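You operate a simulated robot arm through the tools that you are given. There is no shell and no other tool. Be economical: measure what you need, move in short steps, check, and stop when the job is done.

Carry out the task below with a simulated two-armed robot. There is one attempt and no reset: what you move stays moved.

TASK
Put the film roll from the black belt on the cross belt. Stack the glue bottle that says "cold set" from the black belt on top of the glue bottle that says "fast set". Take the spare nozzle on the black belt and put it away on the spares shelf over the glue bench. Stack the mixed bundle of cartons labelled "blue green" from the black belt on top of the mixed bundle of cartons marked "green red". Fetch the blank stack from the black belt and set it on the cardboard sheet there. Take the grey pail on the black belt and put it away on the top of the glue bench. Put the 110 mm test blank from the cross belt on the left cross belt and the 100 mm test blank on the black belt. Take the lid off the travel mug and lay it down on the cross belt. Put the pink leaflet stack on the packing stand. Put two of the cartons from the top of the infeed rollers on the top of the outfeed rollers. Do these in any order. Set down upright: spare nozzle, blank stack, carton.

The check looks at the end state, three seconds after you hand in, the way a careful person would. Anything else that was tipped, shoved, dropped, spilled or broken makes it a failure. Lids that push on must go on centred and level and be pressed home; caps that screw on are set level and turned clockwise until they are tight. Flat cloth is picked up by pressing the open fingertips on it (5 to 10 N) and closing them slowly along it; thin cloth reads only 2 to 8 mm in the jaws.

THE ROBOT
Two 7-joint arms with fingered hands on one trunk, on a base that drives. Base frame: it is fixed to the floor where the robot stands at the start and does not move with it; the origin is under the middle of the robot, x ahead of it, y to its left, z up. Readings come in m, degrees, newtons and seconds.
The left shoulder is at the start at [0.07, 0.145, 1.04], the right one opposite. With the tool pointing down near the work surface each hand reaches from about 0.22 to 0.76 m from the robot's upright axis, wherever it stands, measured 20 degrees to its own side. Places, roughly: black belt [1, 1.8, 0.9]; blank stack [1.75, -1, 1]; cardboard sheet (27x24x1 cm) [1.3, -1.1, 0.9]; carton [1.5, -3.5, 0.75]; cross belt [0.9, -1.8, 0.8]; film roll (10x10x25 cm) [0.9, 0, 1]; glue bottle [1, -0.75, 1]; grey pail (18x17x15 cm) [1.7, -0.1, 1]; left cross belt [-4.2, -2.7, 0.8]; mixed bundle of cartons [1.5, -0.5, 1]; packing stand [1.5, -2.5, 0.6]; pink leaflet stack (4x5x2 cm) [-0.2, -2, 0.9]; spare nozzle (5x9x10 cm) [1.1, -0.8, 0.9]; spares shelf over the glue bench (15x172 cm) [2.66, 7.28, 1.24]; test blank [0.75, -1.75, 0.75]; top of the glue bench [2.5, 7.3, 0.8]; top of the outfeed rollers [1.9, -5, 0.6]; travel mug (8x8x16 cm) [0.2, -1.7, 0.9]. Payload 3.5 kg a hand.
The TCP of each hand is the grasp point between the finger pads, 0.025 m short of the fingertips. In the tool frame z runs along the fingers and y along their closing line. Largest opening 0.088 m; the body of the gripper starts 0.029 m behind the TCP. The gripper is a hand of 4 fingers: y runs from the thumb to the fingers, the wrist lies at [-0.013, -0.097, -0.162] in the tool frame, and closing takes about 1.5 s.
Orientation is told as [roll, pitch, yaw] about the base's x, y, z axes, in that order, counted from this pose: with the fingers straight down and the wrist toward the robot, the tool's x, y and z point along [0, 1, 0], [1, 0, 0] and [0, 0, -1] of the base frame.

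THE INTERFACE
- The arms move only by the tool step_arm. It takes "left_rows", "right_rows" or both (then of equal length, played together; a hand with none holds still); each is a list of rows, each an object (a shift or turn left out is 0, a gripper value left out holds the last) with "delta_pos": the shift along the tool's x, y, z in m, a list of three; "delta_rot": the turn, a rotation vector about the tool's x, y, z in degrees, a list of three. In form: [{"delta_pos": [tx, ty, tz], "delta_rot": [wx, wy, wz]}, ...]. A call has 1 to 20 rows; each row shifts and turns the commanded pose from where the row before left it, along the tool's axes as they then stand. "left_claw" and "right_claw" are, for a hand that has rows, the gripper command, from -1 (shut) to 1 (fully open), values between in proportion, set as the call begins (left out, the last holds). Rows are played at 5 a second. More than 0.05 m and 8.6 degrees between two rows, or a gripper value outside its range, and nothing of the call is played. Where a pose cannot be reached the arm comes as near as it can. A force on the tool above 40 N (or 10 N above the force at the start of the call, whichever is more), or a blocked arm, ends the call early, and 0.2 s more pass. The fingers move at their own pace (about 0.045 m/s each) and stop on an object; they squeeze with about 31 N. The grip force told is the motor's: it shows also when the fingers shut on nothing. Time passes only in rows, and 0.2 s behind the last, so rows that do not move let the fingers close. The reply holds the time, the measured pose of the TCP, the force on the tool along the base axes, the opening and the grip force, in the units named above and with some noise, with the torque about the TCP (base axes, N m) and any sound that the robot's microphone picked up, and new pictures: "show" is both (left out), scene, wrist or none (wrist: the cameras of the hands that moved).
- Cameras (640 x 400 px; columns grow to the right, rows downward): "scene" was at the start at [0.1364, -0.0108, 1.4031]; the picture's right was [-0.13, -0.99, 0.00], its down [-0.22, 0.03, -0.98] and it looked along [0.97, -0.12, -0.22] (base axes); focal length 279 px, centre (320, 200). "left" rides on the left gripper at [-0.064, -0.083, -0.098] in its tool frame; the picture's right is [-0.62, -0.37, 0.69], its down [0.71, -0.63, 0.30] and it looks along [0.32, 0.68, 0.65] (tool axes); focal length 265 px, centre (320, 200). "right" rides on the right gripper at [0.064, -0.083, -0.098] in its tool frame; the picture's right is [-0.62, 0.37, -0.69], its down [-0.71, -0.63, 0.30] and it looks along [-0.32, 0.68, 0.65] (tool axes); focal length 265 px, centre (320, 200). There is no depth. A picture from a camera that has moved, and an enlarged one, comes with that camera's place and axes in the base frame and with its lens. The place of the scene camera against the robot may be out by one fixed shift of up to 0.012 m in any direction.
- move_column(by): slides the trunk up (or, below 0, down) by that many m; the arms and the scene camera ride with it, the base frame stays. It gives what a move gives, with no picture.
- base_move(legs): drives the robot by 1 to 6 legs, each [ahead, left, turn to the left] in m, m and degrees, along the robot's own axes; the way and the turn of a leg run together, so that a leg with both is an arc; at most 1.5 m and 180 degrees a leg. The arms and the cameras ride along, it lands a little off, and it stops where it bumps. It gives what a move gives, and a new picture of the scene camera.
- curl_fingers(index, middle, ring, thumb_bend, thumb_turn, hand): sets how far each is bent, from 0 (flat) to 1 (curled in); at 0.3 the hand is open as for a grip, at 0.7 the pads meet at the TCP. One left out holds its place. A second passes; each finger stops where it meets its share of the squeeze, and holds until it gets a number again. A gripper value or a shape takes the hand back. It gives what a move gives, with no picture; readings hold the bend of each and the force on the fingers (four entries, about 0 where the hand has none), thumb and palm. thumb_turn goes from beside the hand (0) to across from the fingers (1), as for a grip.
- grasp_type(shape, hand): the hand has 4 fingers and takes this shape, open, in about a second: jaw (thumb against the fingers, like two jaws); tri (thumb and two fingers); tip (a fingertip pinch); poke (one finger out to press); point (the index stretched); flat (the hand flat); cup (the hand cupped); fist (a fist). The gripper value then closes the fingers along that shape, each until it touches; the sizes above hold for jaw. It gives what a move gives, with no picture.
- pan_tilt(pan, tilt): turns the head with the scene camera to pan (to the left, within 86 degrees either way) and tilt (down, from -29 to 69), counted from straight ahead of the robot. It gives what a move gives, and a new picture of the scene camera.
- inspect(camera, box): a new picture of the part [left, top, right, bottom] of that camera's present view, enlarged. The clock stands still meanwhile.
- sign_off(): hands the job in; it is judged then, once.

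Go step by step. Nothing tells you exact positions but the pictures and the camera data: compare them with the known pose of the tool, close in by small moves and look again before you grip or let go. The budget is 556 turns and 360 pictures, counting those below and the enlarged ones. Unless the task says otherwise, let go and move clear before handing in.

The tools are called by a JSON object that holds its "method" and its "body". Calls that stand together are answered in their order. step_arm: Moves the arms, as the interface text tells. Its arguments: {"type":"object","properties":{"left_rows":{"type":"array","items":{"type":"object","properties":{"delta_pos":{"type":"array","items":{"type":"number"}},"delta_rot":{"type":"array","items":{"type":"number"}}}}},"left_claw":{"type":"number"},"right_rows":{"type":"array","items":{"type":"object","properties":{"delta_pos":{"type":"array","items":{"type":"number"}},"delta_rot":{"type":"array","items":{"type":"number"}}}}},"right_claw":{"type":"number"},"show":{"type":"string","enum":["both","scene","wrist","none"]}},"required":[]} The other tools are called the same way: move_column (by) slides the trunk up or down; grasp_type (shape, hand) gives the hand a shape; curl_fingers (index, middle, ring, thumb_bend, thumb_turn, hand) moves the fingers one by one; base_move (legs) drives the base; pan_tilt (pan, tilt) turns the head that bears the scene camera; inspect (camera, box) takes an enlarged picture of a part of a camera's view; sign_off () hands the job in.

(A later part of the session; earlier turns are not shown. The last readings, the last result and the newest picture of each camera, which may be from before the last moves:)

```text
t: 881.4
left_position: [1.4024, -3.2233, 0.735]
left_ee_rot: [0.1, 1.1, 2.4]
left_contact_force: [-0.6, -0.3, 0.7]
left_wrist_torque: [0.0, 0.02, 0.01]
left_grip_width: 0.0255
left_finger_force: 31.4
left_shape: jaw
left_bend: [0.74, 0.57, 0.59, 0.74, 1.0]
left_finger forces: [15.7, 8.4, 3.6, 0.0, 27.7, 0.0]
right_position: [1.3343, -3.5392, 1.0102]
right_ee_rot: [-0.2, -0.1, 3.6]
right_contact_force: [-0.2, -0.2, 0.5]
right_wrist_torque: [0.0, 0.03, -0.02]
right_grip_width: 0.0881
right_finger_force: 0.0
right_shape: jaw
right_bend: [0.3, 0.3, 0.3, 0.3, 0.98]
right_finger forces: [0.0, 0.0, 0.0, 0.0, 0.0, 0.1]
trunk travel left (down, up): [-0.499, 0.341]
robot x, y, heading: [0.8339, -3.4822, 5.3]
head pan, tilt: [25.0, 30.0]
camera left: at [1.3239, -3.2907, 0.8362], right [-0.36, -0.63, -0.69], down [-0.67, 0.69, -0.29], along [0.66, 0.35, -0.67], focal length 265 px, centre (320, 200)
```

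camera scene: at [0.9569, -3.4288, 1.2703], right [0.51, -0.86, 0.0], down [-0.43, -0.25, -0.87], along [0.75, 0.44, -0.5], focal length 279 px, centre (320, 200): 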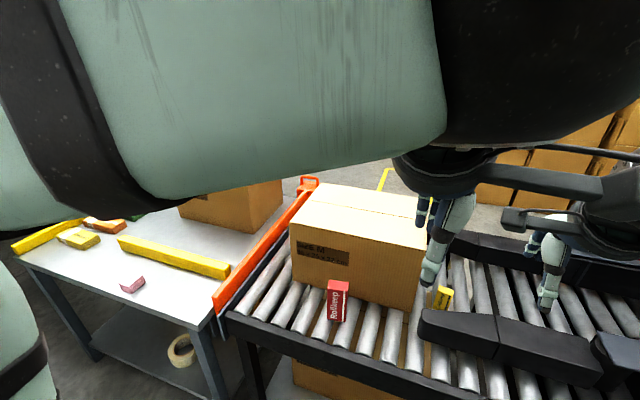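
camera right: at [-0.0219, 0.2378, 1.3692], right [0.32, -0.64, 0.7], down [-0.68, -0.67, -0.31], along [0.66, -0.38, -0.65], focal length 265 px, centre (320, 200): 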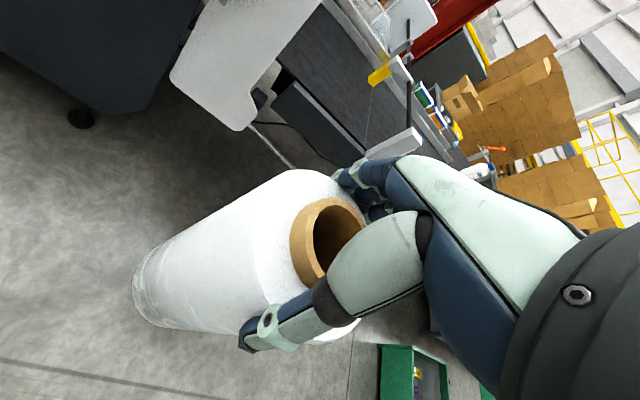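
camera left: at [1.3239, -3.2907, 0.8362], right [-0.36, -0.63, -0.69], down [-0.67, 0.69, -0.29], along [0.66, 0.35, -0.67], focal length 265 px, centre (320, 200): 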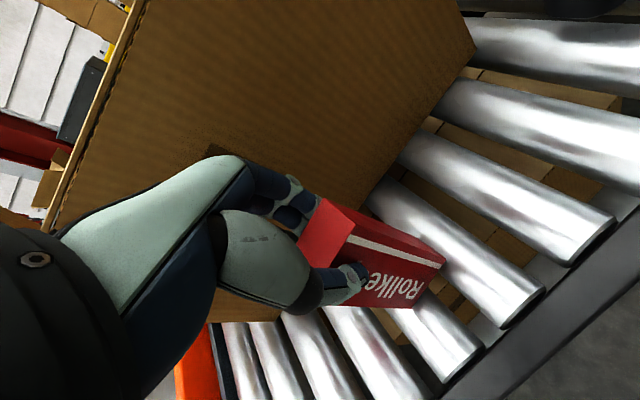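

Red gripped. Lift it, and rotate the right hand for the yellow carton.

{"method": "step_arm", "body": {"left_rows": [{"delta_pos": [0, 0, -0.02]}, {"delta_pos": [0, 0, -0.04]}, {"delta_pos": [0, 0, -0.045]}, {"delta_pos": [0, 0, -0.045]}, {"delta_pos": [0, 0, -0.045]}, {"delta_pos": [0, 0, -0.04]}, {"delta_pos": [0.03, -0.035, 0]}, {"delta_pos": [0.03, -0.035, 0]}, {"delta_pos": [0.02, -0.04, 0]}, {"delta_pos": [0, -0.04, 0]}], "right_rows": [{"delta_rot": [0, 0, -8]}, {"delta_rot": [0, 0, -8]}, {"delta_rot": [0, 0, -8]}, {"delta_rot": [0, 0, -8]}, {"delta_rot": [0, 0, -8]}, {"delta_rot": [0, 0, -8]}, {"delta_rot": [0, 0, -8]}, {"delta_rot": [0, 0, -8]}, {"delta_rot": [0, 0, -8]}, {"delta_rot": [0, 0, -8]}], "right_claw": 0.4, "show": "none"}}

{"method": "step_arm", "body": {"right_rows": [{"delta_pos": [-0.04, 0.015, 0]}, {"delta_pos": [-0.04, 0.015, 0]}, {"delta_pos": [-0.04, 0.02, 0]}, {"delta_pos": [-0.035, 0.02, 0]}, {"delta_pos": [-0.02, 0.015, 0.02]}, {"delta_pos": [0, 0, 0.045]}, {"delta_pos": [0, 0, 0.045]}], "show": "wrist"}}

```text
t: 883.6
left_position: [1.2528, -3.1496, 0.9749]
left_ee_rot: [0.4, 1.0, 2.3]
left_contact_force: [-0.1, 0.0, 0.4]
left_wrist_torque: [-0.01, 0.01, 0.02]
left_grip_width: 0.025
left_finger_force: 30.6
left_shape: jaw
left_bend: [0.74, 0.57, 0.6, 0.75, 1.0]
left_finger forces: [15.9, 8.2, 3.4, 0.1, 27.6, 0.0]
right_position: [1.3341, -3.5407, 1.0109]
right_ee_rot: [-0.1, 0.1, 83.5]
right_contact_force: [-0.7, -0.5, -0.4]
right_wrist_torque: [0.03, -0.01, 0.01]
right_grip_width: 0.062
right_finger_force: 0.1
right_shape: jaw
right_bend: [0.27, 0.37, 0.34, 0.58, 0.99]
right_finger forces: [0.1, 0.0, 0.1, 0.0, 0.0, 0.1]
trunk travel left (down, up): [-0.499, 0.341]
robot x, y, heading: [0.8386, -3.4843, 5.6]
head pan, tilt: [25.0, 30.0]
```

```text
t: 884.5
left_position: [1.2567, -3.1447, 0.9707]
left_ee_rot: [-0.2, 1.3, 2.3]
left_contact_force: [0.8, 0.5, 0.2]
left_wrist_torque: [0.0, 0.0, -0.03]
left_grip_width: 0.025
left_finger_force: 31.1
left_shape: jaw
left_bend: [0.74, 0.57, 0.6, 0.75, 1.0]
left_finger forces: [15.9, 8.2, 3.5, 0.1, 27.6, 0.0]
right_position: [1.4424, -3.4724, 0.9611]
right_ee_rot: [7.1, 4.4, 85.7]
right_contact_force: [0.4, 56.4, -48.2]
right_wrist_torque: [-3.05, -2.86, -3.39]
right_grip_width: 0.0619
right_finger_force: 0.0
right_shape: jaw
right_bend: [0.27, 0.37, 0.34, 0.58, 0.99]
right_finger forces: [0.0, 0.1, 0.0, 0.0, 0.0, 0.0]
right hand out of reach, approached as far as the arm can: row 4
trunk travel left (down, up): [-0.499, 0.341]
robot x, y, heading: [0.8356, -3.4811, 5.5]
head pan, tilt: [25.0, 30.0]
stopped in row 4 (right hand): the force on the tool passed its limit at 324 N (the readings are from after the stop); the commanded pose is now the measured one
camera right: at [1.3859, -3.5455, 1.071], right [0.73, 0.36, 0.58], down [0.62, -0.71, -0.34], along [0.29, 0.61, -0.74], focal length 265 px, centre (320, 200)
```

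right: 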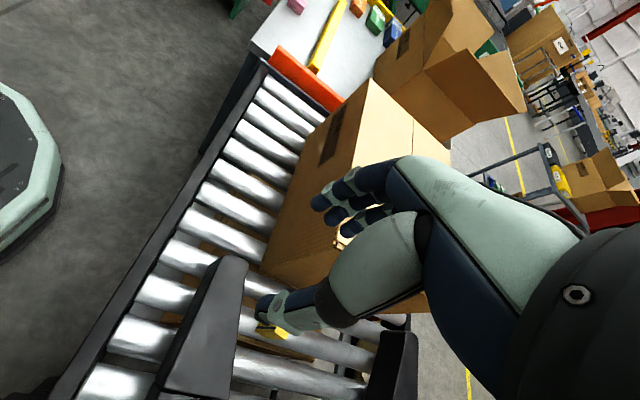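

That is the wrist's own limit when turned sideways at full stretch (same as on the left), not an obstacle. Back off and drive the base closer so the reach is shorter.

{"method": "step_arm", "body": {"right_rows": [{"delta_pos": [0.03, -0.01, -0.02]}, {"delta_pos": [0.04, -0.01, 0]}, {"delta_rot": [-4.4, -7.1, 0], "delta_pos": [0.04, -0.01, 0]}, {"delta_pos": [0.03, 0, 0]}, {}], "left_rows": [{"delta_pos": [0, -0.03, 0]}, {"delta_pos": [0, -0.03, 0]}, {"delta_pos": [0, -0.03, 0]}, {"delta_pos": [0, -0.03, 0]}, {"delta_pos": [0, -0.02, -0.02]}], "show": "none"}}

{"method": "base_move", "body": {"legs": [[0.18, 0, 0]]}}

```text
t: 885.7
left_position: [1.1765, -3.194, 0.9687]
left_ee_rot: [0.4, 1.1, 2.4]
left_contact_force: [0.3, -0.7, 0.8]
left_wrist_torque: [0.0, -0.04, 0.0]
left_grip_width: 0.0251
left_finger_force: 31.3
left_shape: jaw
left_bend: [0.74, 0.57, 0.6, 0.75, 1.0]
left_finger forces: [15.9, 8.3, 3.5, 0.0, 27.7, 0.0]
left hand out of reach, approached as far as the arm can: row 2, 3, 4, 5
right_position: [1.2989, -3.4949, 0.9969]
right_ee_rot: [0.2, -0.1, 86.0]
right_contact_force: [-0.4, -0.5, 0.6]
right_wrist_torque: [0.0, -0.03, -0.06]
right_grip_width: 0.0618
right_finger_force: 0.0
right_shape: jaw
right_bend: [0.27, 0.37, 0.34, 0.58, 0.99]
right_finger forces: [0.1, 0.0, 0.0, 0.1, 0.1, 0.0]
trunk travel left (down, up): [-0.499, 0.341]
robot x, y, heading: [0.8351, -3.4777, 5.2]
head pan, tilt: [25.0, 30.0]
```

```text
t: 887.2
left_position: [1.3532, -3.1746, 0.9689]
left_ee_rot: [0.2, 1.1, 2.3]
left_contact_force: [-0.5, -0.5, 0.3]
left_wrist_torque: [0.01, -0.01, 0.0]
left_grip_width: 0.0251
left_finger_force: 30.6
left_shape: jaw
left_bend: [0.74, 0.57, 0.6, 0.75, 1.0]
left_finger forces: [16.0, 8.2, 3.6, 0.0, 27.6, 0.1]
right_position: [1.4763, -3.4771, 0.9969]
right_ee_rot: [0.0, 0.1, 86.0]
right_contact_force: [0.4, -0.2, -0.6]
right_wrist_torque: [0.01, 0.03, -0.01]
right_grip_width: 0.0619
right_finger_force: 0.1
right_shape: jaw
right_bend: [0.27, 0.37, 0.34, 0.58, 0.99]
right_finger forces: [0.0, 0.1, 0.0, 0.0, 0.0, 0.1]
trunk travel left (down, up): [-0.499, 0.341]
robot x, y, heading: [1.0117, -3.4643, 5.5]
head pan, tilt: [25.0, 30.0]
camera scene: at [1.1346, -3.4113, 1.2702], right [0.51, -0.86, 0.0], down [-0.43, -0.25, -0.87], along [0.75, 0.44, -0.5], focal length 279 px, centre (320, 200)
```

scene: 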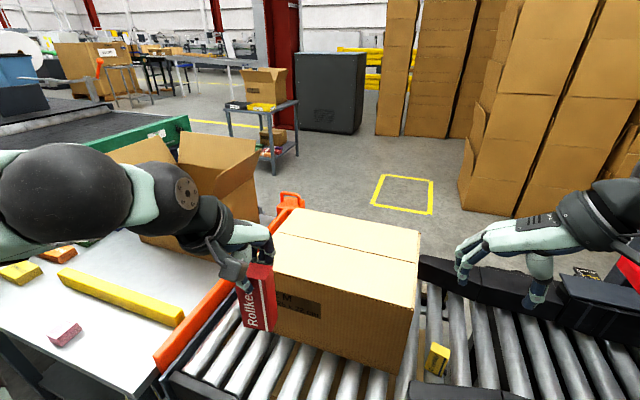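

{"method": "step_arm", "body": {"right_rows": [{"delta_pos": [-0.036, 0.014, 0]}, {"delta_pos": [-0.036, 0.014, 0]}, {"delta_pos": [0, 0, 0.045]}], "show": "wrist"}}

```text
t: 888.0
left_position: [1.3518, -3.1753, 0.9687]
left_ee_rot: [0.2, 1.0, 2.4]
left_contact_force: [-0.3, 0.0, -0.7]
left_wrist_torque: [0.02, -0.01, 0.0]
left_grip_width: 0.025
left_finger_force: 30.8
left_shape: jaw
left_bend: [0.74, 0.57, 0.6, 0.75, 1.0]
left_finger forces: [16.0, 8.2, 3.5, 0.0, 27.7, 0.0]
right_position: [1.5508, -3.4521, 0.9535]
right_ee_rot: [0.1, 0.0, 86.2]
right_contact_force: [0.2, 0.9, 0.7]
right_wrist_torque: [0.02, -0.03, -0.01]
right_grip_width: 0.0614
right_finger_force: 0.0
right_shape: jaw
right_bend: [0.27, 0.37, 0.34, 0.58, 0.99]
right_finger forces: [0.0, 0.0, 0.0, 0.0, 0.0, 0.0]
trunk travel left (down, up): [-0.499, 0.341]
robot x, y, heading: [1.0123, -3.4648, 5.5]
head pan, tilt: [25.0, 30.0]
camera right: at [1.4823, -3.5335, 1.0503], right [0.64, 0.33, 0.69], down [0.67, -0.68, -0.3], along [0.37, 0.66, -0.65], focal length 265 px, centre (320, 200)
```

right: 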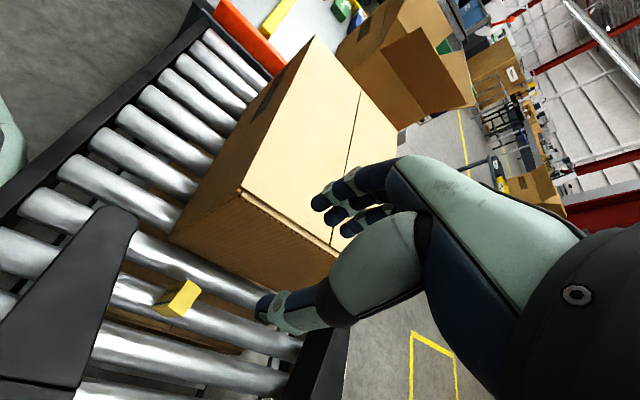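

{"method": "inspect", "body": {"camera": "right", "box": [130, 255, 240, 335]}}

```text
5.00 times, centred on (185, 295) of right
camera zoom: at [1.4823, -3.5335, 1.0503], right [0.64, 0.33, 0.69], down [0.67, -0.68, -0.3], along [0.37, 0.66, -0.65], focal length 1327 px, centre (995, -275)
```

zoom: 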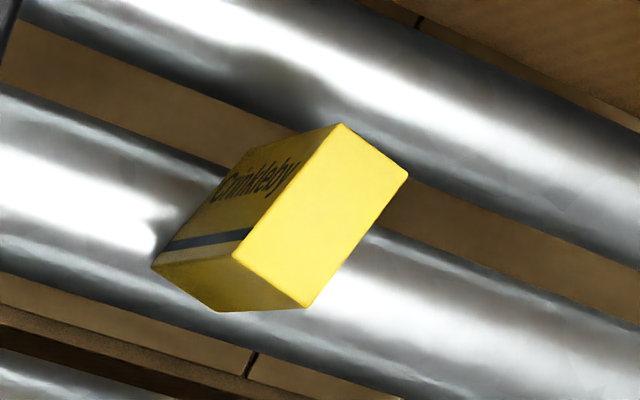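

Yellow carton is upright, about 2.2×5.7×7 cm at (1.57,-3.458), top ≈0.706. Rotate the right hand back to yaw ≈22° and descend on it.

{"method": "step_arm", "body": {"right_rows": [{"delta_rot": [0, 0, 8]}, {"delta_rot": [0, 0, 8]}, {"delta_rot": [0, 0, 8]}, {"delta_rot": [0, 0, 8]}, {"delta_rot": [0, 0, 8]}, {"delta_rot": [0, 0, 8]}, {"delta_rot": [0, 0, 8]}, {"delta_rot": [0, 0, 8]}, {"delta_pos": [-0.012, 0.016, 0]}, {"delta_pos": [0, 0, 0.045]}, {"delta_pos": [0, 0, 0.045]}, {"delta_pos": [0, 0, 0.04]}], "show": "wrist"}}

```text
t: 890.6
left_position: [1.3525, -3.1755, 0.9687]
left_ee_rot: [0.3, 1.1, 2.5]
left_contact_force: [0.5, 0.1, -0.6]
left_wrist_torque: [0.01, 0.02, 0.01]
left_grip_width: 0.0252
left_finger_force: 30.6
left_shape: jaw
left_bend: [0.74, 0.57, 0.6, 0.75, 1.0]
left_finger forces: [16.0, 8.2, 3.5, 0.0, 27.7, 0.0]
right_position: [1.5727, -3.4598, 0.8181]
right_ee_rot: [0.0, 0.2, 22.1]
right_contact_force: [0.3, -0.1, -0.2]
right_wrist_torque: [0.0, 0.02, 0.01]
right_grip_width: 0.0615
right_finger_force: 0.2
right_shape: jaw
right_bend: [0.27, 0.37, 0.34, 0.58, 0.99]
right_finger forces: [0.1, 0.0, 0.0, 0.0, 0.0, 0.0]
trunk travel left (down, up): [-0.499, 0.341]
robot x, y, heading: [1.013, -3.4653, 5.7]
head pan, tilt: [25.0, 30.0]
camera right: at [1.4715, -3.4332, 0.9163], right [0.58, -0.44, 0.69], down [-0.32, -0.9, -0.3], along [0.75, -0.04, -0.65], focal length 265 px, centre (320, 200)
```

right: 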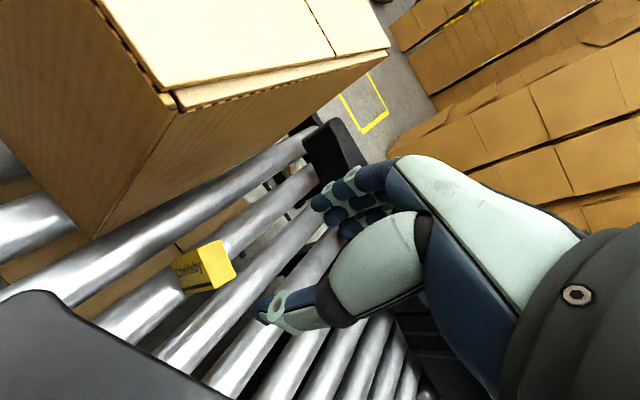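

{"method": "step_arm", "body": {"right_rows": [{"delta_pos": [0.009, -0.003, 0.03]}, {"delta_pos": [0, 0, 0.03]}, {"delta_pos": [0, 0, 0.03]}, {"delta_pos": [0, 0, 0.025]}], "show": "none"}}

{"method": "step_arm", "body": {"right_rows": [{}, {}, {}, {}, {}, {}, {}], "right_claw": -1, "show": "wrist"}}

```text
t: 891.6
left_position: [1.3538, -3.1744, 0.9688]
left_ee_rot: [0.1, 1.0, 2.4]
left_contact_force: [0.3, -1.0, 0.3]
left_wrist_torque: [0.03, 0.02, -0.01]
left_grip_width: 0.0253
left_finger_force: 31.4
left_shape: jaw
left_bend: [0.74, 0.57, 0.6, 0.75, 1.0]
left_finger forces: [16.0, 8.2, 3.5, 0.0, 27.7, 0.1]
right_position: [1.5638, -3.4515, 0.7061]
right_ee_rot: [0.0, 0.1, 22.1]
right_contact_force: [0.9, -1.2, -0.1]
right_wrist_torque: [0.01, -0.02, 0.01]
right_grip_width: 0.0619
right_finger_force: 0.1
right_shape: jaw
right_bend: [0.27, 0.37, 0.34, 0.58, 0.99]
right_finger forces: [0.0, 0.0, 0.0, 0.1, 0.0, 0.0]
trunk travel left (down, up): [-0.499, 0.341]
robot x, y, heading: [1.0121, -3.4656, 5.7]
head pan, tilt: [25.0, 30.0]
```

```text
t: 893.2
left_position: [1.3532, -3.1744, 0.9686]
left_ee_rot: [0.2, 1.0, 2.4]
left_contact_force: [-0.5, 0.7, -1.3]
left_wrist_torque: [-0.01, -0.02, 0.0]
left_grip_width: 0.0253
left_finger_force: 31.9
left_shape: jaw
left_bend: [0.74, 0.57, 0.6, 0.75, 1.0]
left_finger forces: [16.1, 8.2, 3.5, 0.1, 27.6, 0.0]
right_position: [1.566, -3.4511, 0.7044]
right_ee_rot: [0.0, 0.1, 22.0]
right_contact_force: [0.2, 0.5, 0.5]
right_wrist_torque: [0.04, 0.03, 0.02]
right_grip_width: 0.0178
right_finger_force: 30.7
right_shape: jaw
right_bend: [0.73, 0.61, 0.64, 0.75, 1.0]
right_finger forces: [16.5, 7.9, 3.3, 0.1, 27.8, 0.0]
trunk travel left (down, up): [-0.499, 0.341]
robot x, y, heading: [1.015, -3.4619, 5.7]
head pan, tilt: [25.0, 30.0]
camera right: at [1.4637, -3.4243, 0.8028], right [0.58, -0.43, 0.69], down [-0.32, -0.9, -0.3], along [0.75, -0.04, -0.66], focal length 265 px, centre (320, 200)
```

right: 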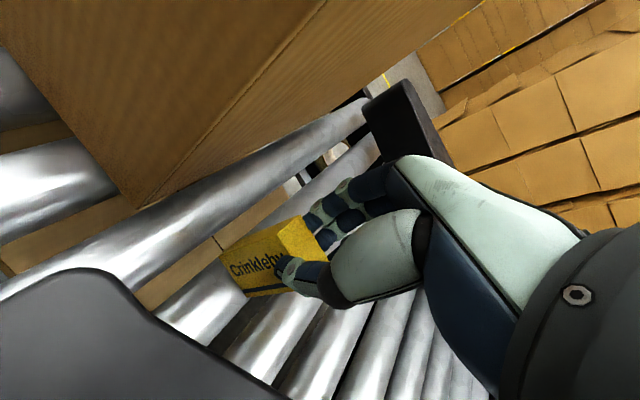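

Both cartons held. Lift, back off and drive to the outfeed rollers.

{"method": "step_arm", "body": {"right_rows": [{"delta_pos": [0, 0, -0.02]}, {"delta_pos": [0, 0, -0.04]}, {"delta_pos": [0, 0, -0.045]}, {"delta_pos": [0, 0, -0.045]}, {"delta_pos": [0, 0, -0.045]}, {"delta_pos": [0, 0, -0.045]}, {"delta_pos": [0, 0, -0.03]}], "show": "none"}}

{"method": "base_move", "body": {"legs": [[-0.35, 0, 0], [0, -1.45, 2], [0.4, 0, 0]]}}

{"method": "pan_tilt", "body": {"pan": 0, "tilt": 45}}

```text
t: 894.8
left_position: [1.3518, -3.1743, 0.9692]
left_ee_rot: [0.2, 1.0, 2.4]
left_contact_force: [-0.2, 0.4, 0.0]
left_wrist_torque: [0.03, -0.01, -0.04]
left_grip_width: 0.0252
left_finger_force: 30.7
left_shape: jaw
left_bend: [0.74, 0.57, 0.6, 0.75, 1.0]
left_finger forces: [16.0, 8.3, 3.5, 0.0, 27.7, 0.0]
right_position: [1.5635, -3.4532, 0.9757]
right_ee_rot: [-0.1, 0.2, 22.2]
right_contact_force: [0.5, 1.0, -0.7]
right_wrist_torque: [-0.01, -0.01, 0.01]
right_grip_width: 0.0177
right_finger_force: 31.0
right_shape: jaw
right_bend: [0.73, 0.61, 0.66, 0.75, 1.0]
right_finger forces: [16.9, 7.6, 3.2, 0.1, 28.1, 0.0]
trunk travel left (down, up): [-0.499, 0.341]
robot x, y, heading: [1.013, -3.464, 5.4]
head pan, tilt: [25.0, 30.0]
```

```text
t: 900.2
left_position: [1.0662, -3.7776, 0.9687]
left_ee_rot: [0.1, 1.0, 3.3]
left_contact_force: [0.7, 0.3, -0.8]
left_wrist_torque: [0.0, 0.03, -0.03]
left_grip_width: 0.0251
left_finger_force: 30.8
left_shape: jaw
left_bend: [0.74, 0.57, 0.6, 0.75, 0.99]
left_finger forces: [16.0, 8.2, 3.6, 0.1, 27.7, 0.1]
right_position: [1.2749, -4.0396, 0.9765]
right_ee_rot: [0.2, -0.2, 25.4]
right_contact_force: [-1.5, 9.8, -0.1]
right_wrist_torque: [-0.66, -0.12, 0.1]
right_grip_width: 0.0176
right_finger_force: 30.7
right_shape: jaw
right_bend: [0.73, 0.62, 0.66, 0.75, 1.0]
right_finger forces: [17.0, 7.6, 3.3, 0.0, 28.1, 10.0]
trunk travel left (down, up): [-0.499, 0.341]
robot x, y, heading: [0.7305, -4.0708, 6.4]
head pan, tilt: [25.0, 30.0]
stopped in leg 2: the force on the tool passed its limit at 67 N (the readings are from after the stop); the commanded pose is now the measured one
camera scene: at [0.8508, -4.0179, 1.2702], right [0.52, -0.85, 0.0], down [-0.43, -0.26, -0.87], along [0.74, 0.45, -0.5], focal length 279 px, centre (320, 200)
```

scene: 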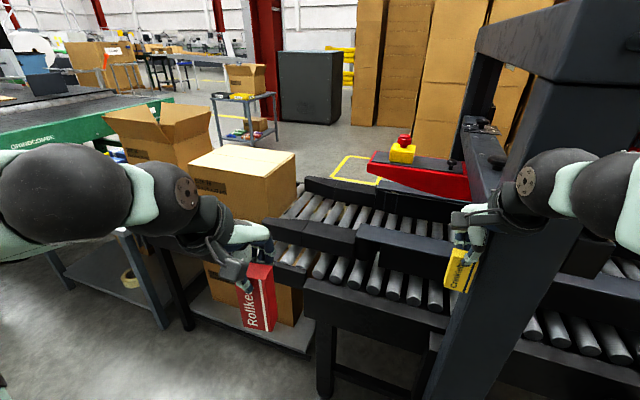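

```text
t: 901.1
left_position: [1.0653, -3.7771, 0.9685]
left_ee_rot: [0.1, 1.0, 3.2]
left_contact_force: [-0.4, 0.0, -0.5]
left_wrist_torque: [0.01, 0.02, 0.01]
left_grip_width: 0.0248
left_finger_force: 30.8
left_shape: jaw
left_bend: [0.74, 0.57, 0.6, 0.75, 0.99]
left_finger forces: [16.1, 8.2, 3.5, 0.0, 27.8, 0.1]
right_position: [1.2753, -4.0407, 0.9761]
right_ee_rot: [0.0, 0.1, 25.0]
right_contact_force: [-2.1, 12.0, -1.7]
right_wrist_torque: [-0.8, -0.17, 0.08]
right_grip_width: 0.0177
right_finger_force: 31.2
right_shape: jaw
right_bend: [0.73, 0.62, 0.66, 0.75, 1.0]
right_finger forces: [17.0, 7.5, 3.3, 0.1, 27.9, 13.0]
trunk travel left (down, up): [-0.499, 0.341]
robot x, y, heading: [0.7287, -4.0736, 6.3]
head pan, tilt: [0.0, 45.0]
camera scene: at [0.8538, -4.0536, 1.2477], right [0.11, -0.99, 0.0], down [-0.7, -0.08, -0.71], along [0.7, 0.08, -0.71], focal length 279 px, centre (320, 200)
```

scene: 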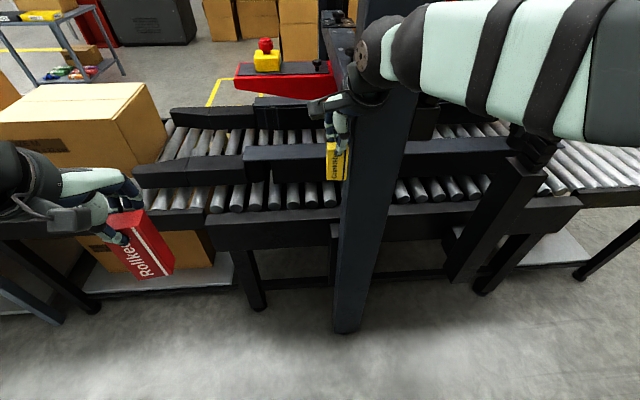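

The right hand touched the sealer's post (fixed frame). Step away, back up further, then pass.

{"method": "base_move", "body": {"legs": [[0, 0.08, 0], [-0.5, 0, 0], [0, -1.05, 0], [0.85, 0.0, 2]]}}

{"method": "pan_tilt", "body": {"pan": 0, "tilt": 40}}

```text
t: 913.9
left_position: [1.5132, -4.7027, 0.9685]
left_ee_rot: [0.2, 1.0, 4.5]
left_contact_force: [0.5, -0.1, -0.3]
left_wrist_torque: [0.0, -0.01, -0.01]
left_grip_width: 0.0251
left_finger_force: 31.0
left_shape: jaw
left_bend: [0.74, 0.57, 0.6, 0.75, 0.99]
left_finger forces: [16.1, 8.3, 3.5, 0.0, 27.6, 0.0]
right_position: [1.7297, -4.9616, 0.9763]
right_ee_rot: [0.1, -0.1, 26.4]
right_contact_force: [-0.4, 0.3, 0.4]
right_wrist_torque: [0.01, 0.02, 0.0]
right_grip_width: 0.0174
right_finger_force: 30.8
right_shape: jaw
right_bend: [0.73, 0.62, 0.71, 0.75, 1.0]
right_finger forces: [17.0, 7.5, 3.3, 0.0, 28.0, 0.0]
trunk travel left (down, up): [-0.499, 0.341]
robot x, y, heading: [1.1875, -5.0027, 7.6]
head pan, tilt: [0.0, 45.0]
camera scene: at [1.3081, -4.9848, 1.2476], right [0.13, -0.99, 0.0], down [-0.7, -0.09, -0.71], along [0.7, 0.09, -0.71], focal length 279 px, centre (320, 200)
```

scene: 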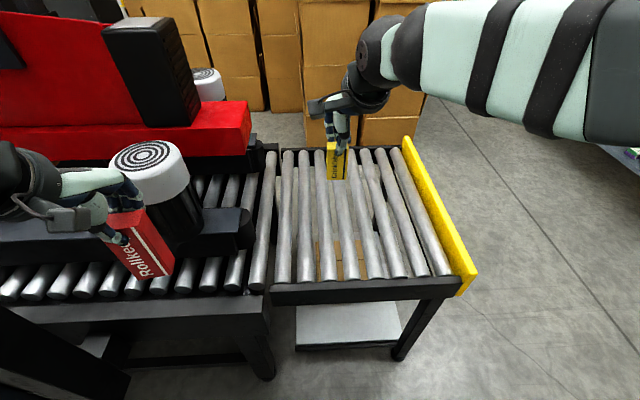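

```text
t: 914.5
left_position: [1.5132, -4.7026, 0.969]
left_ee_rot: [0.1, 0.9, 4.6]
left_contact_force: [-0.3, -0.5, -0.2]
left_wrist_torque: [-0.03, 0.0, -0.02]
left_grip_width: 0.0248
left_finger_force: 31.1
left_shape: jaw
left_bend: [0.74, 0.57, 0.6, 0.75, 0.99]
left_finger forces: [16.1, 8.3, 3.5, 0.1, 27.8, 0.1]
right_position: [1.7297, -4.9609, 0.9758]
right_ee_rot: [0.2, -0.1, 26.3]
right_contact_force: [0.4, 0.2, -0.9]
right_wrist_torque: [-0.02, 0.0, 0.02]
right_grip_width: 0.0175
right_finger_force: 30.9
right_shape: jaw
right_bend: [0.73, 0.62, 0.71, 0.75, 1.0]
right_finger forces: [17.0, 7.5, 3.2, 0.0, 28.0, 0.0]
trunk travel left (down, up): [-0.499, 0.341]
robot x, y, heading: [1.1826, -5.0017, 7.8]
head pan, tilt: [0.0, 40.0]
camera scene: at [1.3116, -4.9843, 1.2549], right [0.13, -0.99, 0.0], down [-0.64, -0.09, -0.77], along [0.76, 0.1, -0.64], focal length 279 px, centre (320, 200)
```

scene: 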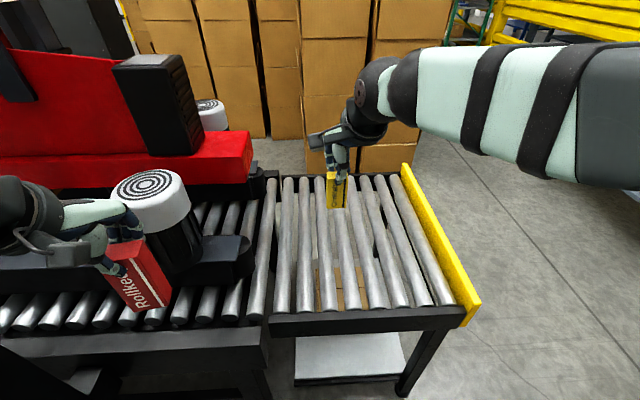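

Outfeed rollers are clear ahead. Move the yellow carton over them at about (1.80,-5.08) and lower.

{"method": "step_arm", "body": {"right_rows": [{"delta_pos": [-0.04, 0.003, 0]}, {"delta_pos": [-0.04, 0.003, 0]}, {"delta_pos": [-0.04, 0.003, 0]}, {"delta_pos": [-0.018, 0, 0]}, {"delta_pos": [0, 0, 0.045]}, {"delta_pos": [0, 0, 0.045]}, {"delta_pos": [0, 0, 0.045]}, {"delta_pos": [0, 0, 0.045]}, {"delta_pos": [0, 0, 0.04]}, {"delta_pos": [0, 0, 0.02]}], "show": "scene"}}

```text
t: 916.8
left_position: [1.5141, -4.703, 0.9695]
left_ee_rot: [0.3, 1.0, 4.5]
left_contact_force: [-0.2, -0.3, -0.7]
left_wrist_torque: [-0.01, 0.03, 0.01]
left_grip_width: 0.025
left_finger_force: 30.8
left_shape: jaw
left_bend: [0.74, 0.57, 0.6, 0.75, 0.99]
left_finger forces: [16.1, 8.2, 3.4, 0.1, 27.7, 0.0]
right_position: [1.7977, -5.0805, 0.7347]
right_ee_rot: [0.3, 0.0, 26.4]
right_contact_force: [0.0, 0.4, -0.3]
right_wrist_torque: [0.0, -0.03, 0.0]
right_grip_width: 0.0174
right_finger_force: 30.6
right_shape: jaw
right_bend: [0.73, 0.62, 0.71, 0.76, 0.99]
right_finger forces: [17.7, 7.4, 3.0, 0.1, 28.1, 0.0]
trunk travel left (down, up): [-0.499, 0.341]
robot x, y, heading: [1.1818, -5.0041, 7.8]
head pan, tilt: [0.0, 40.0]
camera scene: at [1.3119, -4.9844, 1.2549], right [0.13, -0.99, 0.0], down [-0.64, -0.09, -0.77], along [0.76, 0.1, -0.64], focal length 279 px, centre (320, 200)
```

scene: 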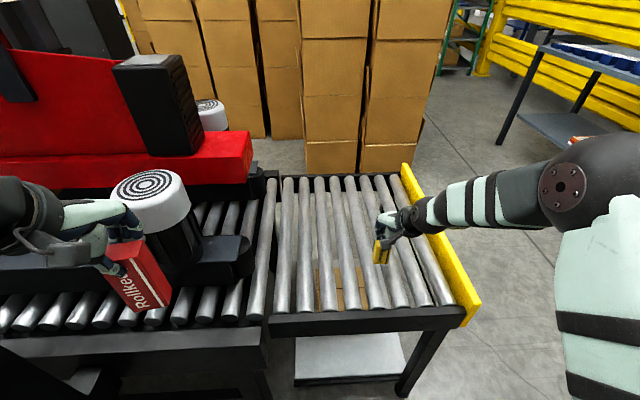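

{"method": "step_arm", "body": {"right_rows": [{"delta_pos": [0, 0, 0.01]}, {"delta_pos": [0, 0, 0.008]}, {"delta_pos": [0, 0, 0.005]}, {"delta_pos": [0, 0, 0.005]}], "show": "none"}}

```text
t: 917.8
left_position: [1.5137, -4.7032, 0.9697]
left_ee_rot: [0.2, 1.0, 4.6]
left_contact_force: [-0.2, 0.0, -0.4]
left_wrist_torque: [0.02, 0.03, 0.01]
left_grip_width: 0.0253
left_finger_force: 31.0
left_shape: jaw
left_bend: [0.74, 0.57, 0.6, 0.75, 0.99]
left_finger forces: [16.2, 8.2, 3.5, 0.0, 27.7, 0.0]
right_position: [1.7982, -5.0786, 0.7074]
right_ee_rot: [0.2, -0.1, 26.3]
right_contact_force: [0.2, 0.1, -0.5]
right_wrist_torque: [0.02, 0.01, -0.01]
right_grip_width: 0.0173
right_finger_force: 31.0
right_shape: jaw
right_bend: [0.73, 0.62, 0.71, 0.76, 0.99]
right_finger forces: [17.7, 7.4, 2.9, 0.0, 28.1, 0.1]
trunk travel left (down, up): [-0.499, 0.341]
robot x, y, heading: [1.1833, -5.0009, 7.6]
head pan, tilt: [0.0, 40.0]
```

{"method": "step_arm", "body": {"right_rows": [{"delta_pos": [0, 0, 0.004]}, {"delta_pos": [0, 0, 0.004]}, {"delta_pos": [0, 0, 0.004]}, {"delta_pos": [0, 0, 0.004]}], "show": "none"}}

```text
t: 918.9
left_position: [1.512, -4.702, 0.97]
left_ee_rot: [0.1, 1.0, 4.6]
left_contact_force: [0.2, 0.0, 0.4]
left_wrist_torque: [0.0, 0.04, 0.0]
left_grip_width: 0.0252
left_finger_force: 31.4
left_shape: jaw
left_bend: [0.74, 0.57, 0.6, 0.75, 0.99]
left_finger forces: [16.1, 8.2, 3.5, 0.0, 27.8, 0.0]
right_position: [1.8045, -5.0768, 0.7033]
right_ee_rot: [0.0, -1.8, 26.3]
right_contact_force: [-0.2, -0.1, 22.7]
right_wrist_torque: [0.04, 0.06, 0.08]
right_grip_width: 0.0193
right_finger_force: 31.4
right_shape: jaw
right_bend: [0.73, 0.61, 0.71, 0.76, 0.98]
right_finger forces: [20.4, 8.7, 3.1, 0.0, 32.9, 0.1]
trunk travel left (down, up): [-0.499, 0.341]
robot x, y, heading: [1.1864, -5.0033, 7.8]
head pan, tilt: [0.0, 40.0]
stopped in row 4 (right hand): the force on the tool passed its limit at 41 N (the readings are from after the stop); the commanded pose is now the measured one
```

{"method": "step_arm", "body": {"right_rows": [{"delta_pos": [0, 0, -0.003], "delta_rot": [1.8, 0, 0]}, {}], "show": "none"}}

{"method": "step_arm", "body": {"right_rows": [{}, {}, {}, {}], "right_claw": -0.2, "show": "wrist"}}

```text
t: 919.5
left_position: [1.5114, -4.7023, 0.9696]
left_ee_rot: [0.2, 0.9, 4.6]
left_contact_force: [-0.5, -0.2, 0.1]
left_wrist_torque: [0.02, -0.02, -0.01]
left_grip_width: 0.0251
left_finger_force: 31.3
left_shape: jaw
left_bend: [0.74, 0.57, 0.6, 0.75, 0.99]
left_finger forces: [16.1, 8.2, 3.4, 0.0, 27.8, 0.0]
right_position: [1.8004, -5.0783, 0.7036]
right_ee_rot: [-0.1, 0.5, 26.3]
right_contact_force: [1.6, 0.6, 18.9]
right_wrist_torque: [0.09, -0.12, 0.04]
right_grip_width: 0.0193
right_finger_force: 31.1
right_shape: jaw
right_bend: [0.73, 0.61, 0.71, 0.76, 0.98]
right_finger forces: [20.4, 9.0, 2.6, 0.1, 31.7, 0.0]
trunk travel left (down, up): [-0.499, 0.341]
robot x, y, heading: [1.1835, -5.006, 7.8]
head pan, tilt: [0.0, 40.0]
```

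```text
t: 920.5
left_position: [1.5141, -4.7027, 0.9693]
left_ee_rot: [0.2, 1.1, 4.6]
left_contact_force: [-0.2, -0.9, -0.1]
left_wrist_torque: [0.01, 0.0, -0.02]
left_grip_width: 0.0253
left_finger_force: 31.4
left_shape: jaw
left_bend: [0.74, 0.57, 0.6, 0.75, 0.99]
left_finger forces: [16.0, 8.3, 3.4, 0.0, 27.7, 0.1]
right_position: [1.8013, -5.078, 0.7005]
right_ee_rot: [0.2, 0.9, 26.4]
right_contact_force: [0.5, 0.4, -0.6]
right_wrist_torque: [0.03, 0.04, 0.01]
right_grip_width: 0.0352
right_finger_force: 0.0
right_shape: jaw
right_bend: [0.74, 0.49, 0.46, 0.73, 1.0]
right_finger forces: [0.0, 0.1, 0.0, 0.1, 0.0, 0.0]
trunk travel left (down, up): [-0.499, 0.341]
robot x, y, heading: [1.1832, -5.0027, 7.5]
head pan, tilt: [0.0, 40.0]
camera right: at [1.7008, -5.0587, 0.7982], right [0.61, -0.39, 0.69], down [-0.25, -0.92, -0.3], along [0.75, 0.01, -0.66], focal length 265 px, centre (320, 200)
```

right: 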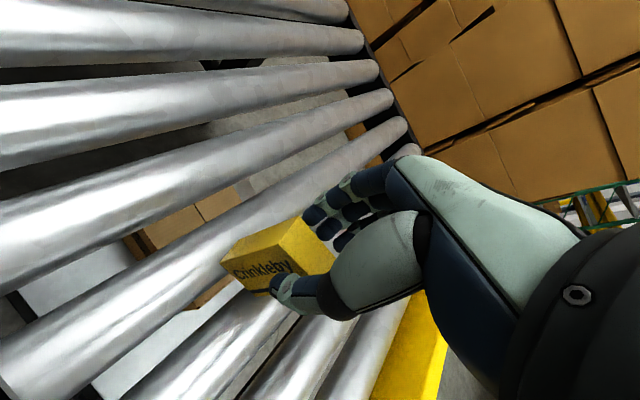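

Standing. Open further and withdraw upward.

{"method": "step_arm", "body": {"right_rows": [{}, {}, {}], "right_claw": 0.3, "show": "none"}}

{"method": "step_arm", "body": {"right_rows": [{"delta_pos": [0, 0, -0.015]}, {"delta_pos": [0, 0, -0.03]}, {"delta_pos": [0, 0, -0.045]}, {"delta_pos": [0, 0, -0.045]}, {"delta_pos": [0, 0, -0.045]}, {"delta_pos": [-0.03, -0.03, -0.02]}, {"delta_pos": [-0.03, -0.03, 0]}, {"delta_pos": [-0.03, -0.03, 0]}], "show": "scene"}}

```text
t: 921.3
left_position: [1.5135, -4.7019, 0.9695]
left_ee_rot: [0.3, 1.0, 4.6]
left_contact_force: [-0.1, -0.3, -0.8]
left_wrist_torque: [0.0, 0.03, 0.02]
left_grip_width: 0.025
left_finger_force: 31.0
left_shape: jaw
left_bend: [0.74, 0.57, 0.6, 0.75, 0.99]
left_finger forces: [16.0, 8.2, 3.5, 0.1, 27.7, 0.1]
right_position: [1.8021, -5.0793, 0.7011]
right_ee_rot: [0.2, 0.8, 26.3]
right_contact_force: [-0.5, -0.5, 0.2]
right_wrist_torque: [-0.02, -0.01, -0.03]
right_grip_width: 0.0568
right_finger_force: 0.1
right_shape: jaw
right_bend: [0.28, 0.39, 0.36, 0.62, 1.0]
right_finger forces: [0.0, 0.0, 0.0, 0.0, 0.0, 0.0]
trunk travel left (down, up): [-0.499, 0.341]
robot x, y, heading: [1.1845, -5.0015, 7.5]
head pan, tilt: [0.0, 40.0]
```

```text
t: 923.1
left_position: [1.5114, -4.7037, 0.9691]
left_ee_rot: [0.1, 1.0, 4.6]
left_contact_force: [-0.3, -0.4, 0.3]
left_wrist_torque: [0.02, 0.0, 0.0]
left_grip_width: 0.0252
left_finger_force: 30.7
left_shape: jaw
left_bend: [0.74, 0.57, 0.6, 0.75, 0.99]
left_finger forces: [16.0, 8.2, 3.5, 0.0, 27.7, 0.1]
right_position: [1.7632, -5.1997, 0.9033]
right_ee_rot: [0.2, 0.8, 26.4]
right_contact_force: [-0.5, -0.1, 0.1]
right_wrist_torque: [0.02, 0.01, 0.02]
right_grip_width: 0.0568
right_finger_force: 0.1
right_shape: jaw
right_bend: [0.28, 0.39, 0.35, 0.62, 1.0]
right_finger forces: [0.0, 0.0, 0.0, 0.1, 0.1, 0.1]
trunk travel left (down, up): [-0.499, 0.341]
robot x, y, heading: [1.1839, -5.0066, 7.7]
head pan, tilt: [0.0, 40.0]
camera scene: at [1.3109, -4.9858, 1.255], right [0.13, -0.99, 0.0], down [-0.64, -0.09, -0.77], along [0.76, 0.1, -0.64], focal length 279 px, centre (320, 200)
```

scene: 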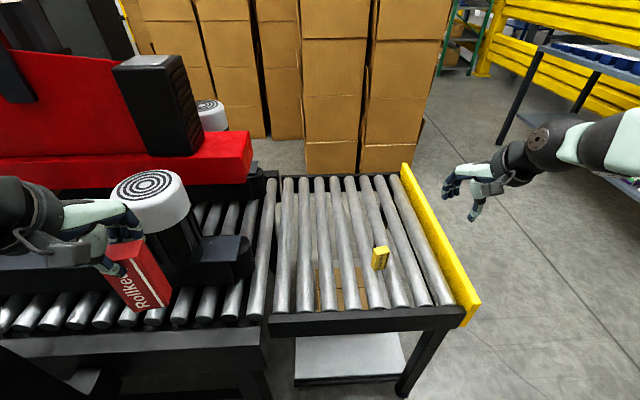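

{"method": "step_arm", "body": {"left_rows": [{"delta_pos": [-0.04, 0.02, 0]}, {"delta_pos": [-0.04, 0.025, 0]}, {"delta_pos": [-0.04, 0.025, 0]}, {"delta_pos": [-0.04, 0.025, 0], "delta_rot": [-1, 0, 0]}, {"delta_pos": [-0.035, 0.035, 0]}, {"delta_pos": [-0.02, 0.045, 0]}, {"delta_pos": [0, 0.045, 0]}, {"delta_pos": [0, 0, 0.045]}, {"delta_pos": [0, 0, 0.045]}, {"delta_pos": [0, 0, 0.045]}, {"delta_pos": [0, 0, 0.045]}, {"delta_pos": [0, 0, 0.025]}], "show": "scene"}}

```text
t: 925.7
left_position: [1.75, -4.8976, 0.7606]
left_ee_rot: [0.3, 0.0, 4.5]
left_contact_force: [0.2, -0.6, -0.3]
left_wrist_torque: [0.0, 0.01, 0.0]
left_grip_width: 0.0251
left_finger_force: 30.6
left_shape: jaw
left_bend: [0.74, 0.57, 0.61, 0.75, 0.99]
left_finger forces: [16.1, 8.1, 3.4, 0.0, 27.7, 0.0]
right_position: [1.7629, -5.1997, 0.9015]
right_ee_rot: [0.1, 0.8, 26.3]
right_contact_force: [0.2, 0.7, -0.5]
right_wrist_torque: [0.0, 0.04, -0.01]
right_grip_width: 0.0568
right_finger_force: 0.0
right_shape: jaw
right_bend: [0.28, 0.39, 0.35, 0.62, 1.0]
right_finger forces: [0.1, 0.0, 0.1, 0.0, 0.0, 0.0]
trunk travel left (down, up): [-0.499, 0.341]
robot x, y, heading: [1.1874, -5.0044, 7.6]
head pan, tilt: [0.0, 40.0]
camera scene: at [1.312, -4.9845, 1.2549], right [0.13, -0.99, 0.0], down [-0.64, -0.09, -0.77], along [0.76, 0.1, -0.64], focal length 279 px, centre (320, 200)
```

scene: 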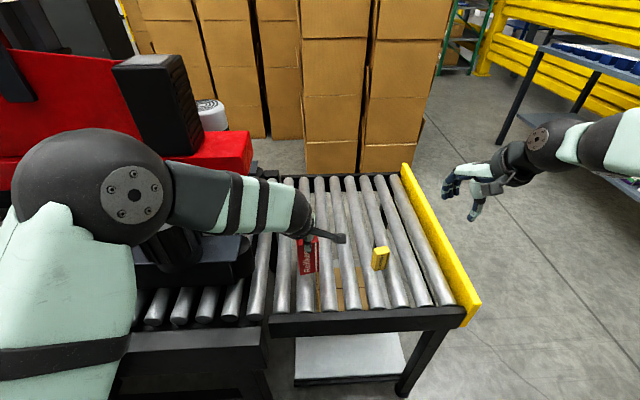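

{"method": "step_arm", "body": {"left_rows": [{"delta_pos": [0, 0, 0.01]}, {"delta_pos": [0, 0, 0.006]}, {"delta_pos": [0, 0, 0.004]}, {"delta_pos": [0, 0, 0.004]}], "show": "none"}}

{"method": "step_arm", "body": {"left_rows": [{"delta_pos": [0, 0, 0.003]}, {"delta_pos": [0, 0, 0.003]}], "show": "none"}}

```text
t: 926.7
left_position: [1.749, -4.8984, 0.7381]
left_ee_rot: [0.1, 0.0, 4.6]
left_contact_force: [-0.7, 0.1, 0.3]
left_wrist_torque: [-0.01, 0.02, 0.01]
left_grip_width: 0.025
left_finger_force: 31.0
left_shape: jaw
left_bend: [0.74, 0.57, 0.61, 0.75, 0.99]
left_finger forces: [16.1, 8.1, 3.6, 0.1, 27.7, 0.0]
right_position: [1.7637, -5.1995, 0.9018]
right_ee_rot: [0.1, 0.8, 26.3]
right_contact_force: [0.6, -0.2, 0.2]
right_wrist_torque: [0.03, 0.03, -0.01]
right_grip_width: 0.0569
right_finger_force: 0.1
right_shape: jaw
right_bend: [0.28, 0.39, 0.35, 0.62, 1.0]
right_finger forces: [0.0, 0.0, 0.1, 0.0, 0.1, 0.1]
trunk travel left (down, up): [-0.499, 0.341]
robot x, y, heading: [1.1807, -5.0032, 7.7]
head pan, tilt: [0.0, 40.0]
```

```text
t: 927.3
left_position: [1.7489, -4.8986, 0.7349]
left_ee_rot: [0.1, -0.4, 4.6]
left_contact_force: [1.2, -0.2, 12.3]
left_wrist_torque: [0.01, -0.01, -0.05]
left_grip_width: 0.0256
left_finger_force: 31.4
left_shape: jaw
left_bend: [0.74, 0.57, 0.61, 0.75, 0.99]
left_finger forces: [16.8, 9.3, 3.8, 0.1, 29.7, 0.1]
right_position: [1.7631, -5.1996, 0.9036]
right_ee_rot: [0.0, 0.7, 26.3]
right_contact_force: [0.2, -0.1, 0.1]
right_wrist_torque: [0.01, -0.04, -0.02]
right_grip_width: 0.0567
right_finger_force: 0.0
right_shape: jaw
right_bend: [0.28, 0.39, 0.35, 0.62, 1.0]
right_finger forces: [0.1, 0.0, 0.0, 0.0, 0.0, 0.0]
trunk travel left (down, up): [-0.499, 0.341]
robot x, y, heading: [1.1788, -5.0008, 7.7]
head pan, tilt: [0.0, 40.0]
```

Contact at the expected height. Ease and release partially, check.

{"method": "step_arm", "body": {"left_rows": [{"delta_pos": [0, 0, -0.003]}, {}], "show": "none"}}

{"method": "step_arm", "body": {"left_rows": [{}, {}, {}], "left_claw": -0.1, "show": "wrist"}}

```text
t: 927.9
left_position: [1.7479, -4.8986, 0.7342]
left_ee_rot: [0.2, -0.1, 4.4]
left_contact_force: [0.8, -0.2, 7.2]
left_wrist_torque: [0.04, -0.03, -0.02]
left_grip_width: 0.0257
left_finger_force: 31.2
left_shape: jaw
left_bend: [0.74, 0.57, 0.61, 0.75, 0.99]
left_finger forces: [16.8, 9.0, 3.6, 0.0, 29.2, 0.0]
right_position: [1.7625, -5.2006, 0.9013]
right_ee_rot: [0.1, 0.7, 26.3]
right_contact_force: [0.3, 0.7, 0.2]
right_wrist_torque: [-0.02, 0.03, 0.01]
right_grip_width: 0.0567
right_finger_force: 0.0
right_shape: jaw
right_bend: [0.28, 0.39, 0.35, 0.62, 1.0]
right_finger forces: [0.0, 0.1, 0.0, 0.0, 0.0, 0.1]
trunk travel left (down, up): [-0.499, 0.341]
robot x, y, heading: [1.1849, -5.0061, 8.0]
head pan, tilt: [0.0, 40.0]
```

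```text
t: 928.7
left_position: [1.7484, -4.8992, 0.7329]
left_ee_rot: [0.2, 0.1, 4.5]
left_contact_force: [-0.9, -0.4, 0.2]
left_wrist_torque: [0.02, -0.02, 0.03]
left_grip_width: 0.0394
left_finger_force: 0.0
left_shape: jaw
left_bend: [0.74, 0.47, 0.43, 0.71, 1.0]
left_finger forces: [0.1, 0.0, 0.0, 0.0, 0.1, 0.1]
right_position: [1.7633, -5.1986, 0.9035]
right_ee_rot: [0.2, 0.8, 26.3]
right_contact_force: [0.4, -0.6, -1.1]
right_wrist_torque: [0.0, 0.01, -0.02]
right_grip_width: 0.0569
right_finger_force: 0.0
right_shape: jaw
right_bend: [0.28, 0.39, 0.35, 0.62, 1.0]
right_finger forces: [0.0, 0.0, 0.0, 0.0, 0.0, 0.1]
trunk travel left (down, up): [-0.499, 0.341]
robot x, y, heading: [1.1798, -5.0023, 7.6]
head pan, tilt: [0.0, 40.0]
camera left: at [1.6713, -4.97, 0.8323], right [-0.32, -0.64, -0.69], down [-0.69, 0.66, -0.3], along [0.65, 0.38, -0.65], focal length 265 px, centre (320, 200)
```

left: 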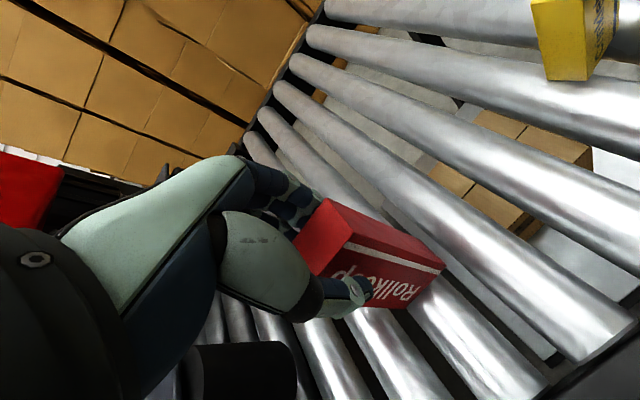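

{"method": "step_arm", "body": {"left_rows": [{}, {}, {}], "left_claw": 0.3, "show": "none"}}

{"method": "step_arm", "body": {"left_rows": [{"delta_pos": [0, 0, -0.015]}, {"delta_pos": [0, 0, -0.03]}, {"delta_pos": [0, 0, -0.045]}, {"delta_pos": [0, 0, -0.045]}, {"delta_pos": [0, 0, -0.045]}, {"delta_pos": [0, 0, -0.04]}, {"delta_pos": [0, -0.03, 0]}, {"delta_pos": [0, -0.03, 0]}], "show": "scene"}}

```text
t: 929.5
left_position: [1.7481, -4.8987, 0.7353]
left_ee_rot: [0.2, 0.0, 4.6]
left_contact_force: [0.0, 0.5, -0.5]
left_wrist_torque: [-0.03, 0.02, -0.03]
left_grip_width: 0.0567
left_finger_force: 0.0
left_shape: jaw
left_bend: [0.28, 0.39, 0.36, 0.62, 1.0]
left_finger forces: [0.1, 0.0, 0.0, 0.0, 0.0, 0.0]
right_position: [1.7629, -5.2004, 0.902]
right_ee_rot: [0.1, 0.7, 26.3]
right_contact_force: [0.0, 0.5, -0.1]
right_wrist_torque: [-0.03, 0.0, -0.04]
right_grip_width: 0.0569
right_finger_force: 0.0
right_shape: jaw
right_bend: [0.28, 0.39, 0.35, 0.62, 1.0]
right_finger forces: [0.0, 0.1, 0.0, 0.1, 0.0, 0.0]
trunk travel left (down, up): [-0.499, 0.341]
robot x, y, heading: [1.1811, -5.0032, 7.7]
head pan, tilt: [0.0, 40.0]
```

```text
t: 931.3
left_position: [1.6892, -4.9039, 0.9553]
left_ee_rot: [0.2, 0.1, 4.6]
left_contact_force: [-0.2, 0.1, 0.3]
left_wrist_torque: [-0.02, 0.02, 0.03]
left_grip_width: 0.0566
left_finger_force: 0.1
left_shape: jaw
left_bend: [0.28, 0.39, 0.35, 0.62, 1.0]
left_finger forces: [0.0, 0.1, 0.1, 0.0, 0.0, 0.1]
right_position: [1.7625, -5.2, 0.9023]
right_ee_rot: [0.1, 0.7, 26.4]
right_contact_force: [-0.4, 0.0, 0.5]
right_wrist_torque: [0.01, 0.0, 0.0]
right_grip_width: 0.0568
right_finger_force: 0.0
right_shape: jaw
right_bend: [0.28, 0.39, 0.35, 0.62, 1.0]
right_finger forces: [0.0, 0.0, 0.1, 0.1, 0.0, 0.0]
trunk travel left (down, up): [-0.499, 0.341]
robot x, y, heading: [1.1829, -5.003, 7.5]
head pan, tilt: [0.0, 40.0]
camera scene: at [1.3104, -4.9846, 1.2551], right [0.13, -0.99, 0.0], down [-0.64, -0.09, -0.77], along [0.76, 0.1, -0.64], focal length 279 px, centre (320, 200)
```

scene: 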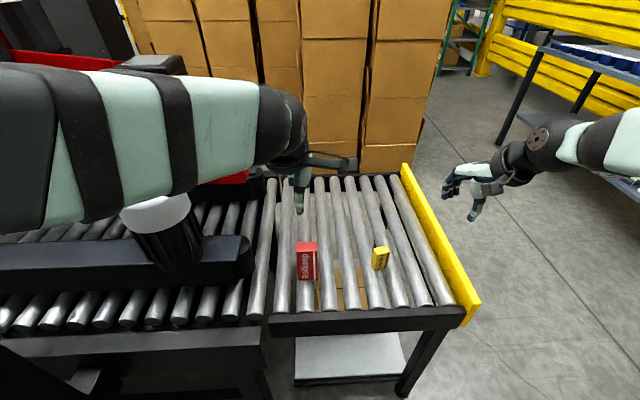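

Both cartons stand on the outfeed rollers; all jobs are done. Back clear and hand in.

{"method": "base_move", "body": {"legs": [[-0.4, 0, 0]]}}

```text
t: 933.8
left_position: [1.2969, -4.9573, 0.9543]
left_ee_rot: [0.2, 0.0, 4.5]
left_contact_force: [-0.7, 0.6, 0.0]
left_wrist_torque: [0.02, 0.05, -0.02]
left_grip_width: 0.057
left_finger_force: 0.1
left_shape: jaw
left_bend: [0.28, 0.39, 0.35, 0.62, 1.0]
left_finger forces: [0.0, 0.0, 0.1, 0.0, 0.0, 0.0]
right_position: [1.3683, -5.2529, 0.9023]
right_ee_rot: [0.1, 0.7, 26.2]
right_contact_force: [-1.2, 0.6, -0.2]
right_wrist_torque: [0.03, -0.02, -0.01]
right_grip_width: 0.0568
right_finger_force: 0.0
right_shape: jaw
right_bend: [0.28, 0.39, 0.35, 0.62, 1.0]
right_finger forces: [0.0, 0.1, 0.1, 0.0, 0.1, 0.0]
trunk travel left (down, up): [-0.499, 0.341]
robot x, y, heading: [0.795, -5.0578, 7.8]
head pan, tilt: [0.0, 40.0]
camera scene: at [0.9175, -5.0376, 1.2549], right [0.13, -0.99, 0.0], down [-0.64, -0.08, -0.77], along [0.76, 0.1, -0.64], focal length 279 px, centre (320, 200)
```

scene: 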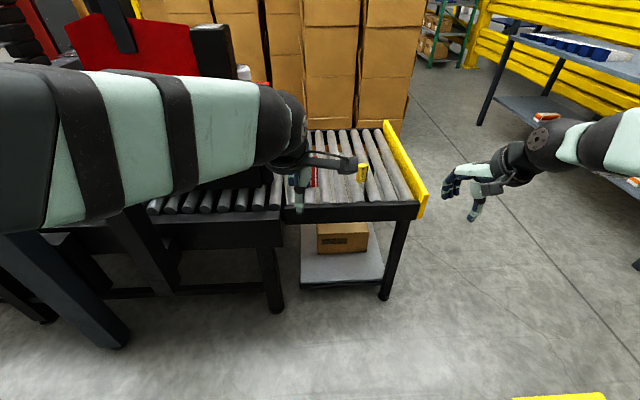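

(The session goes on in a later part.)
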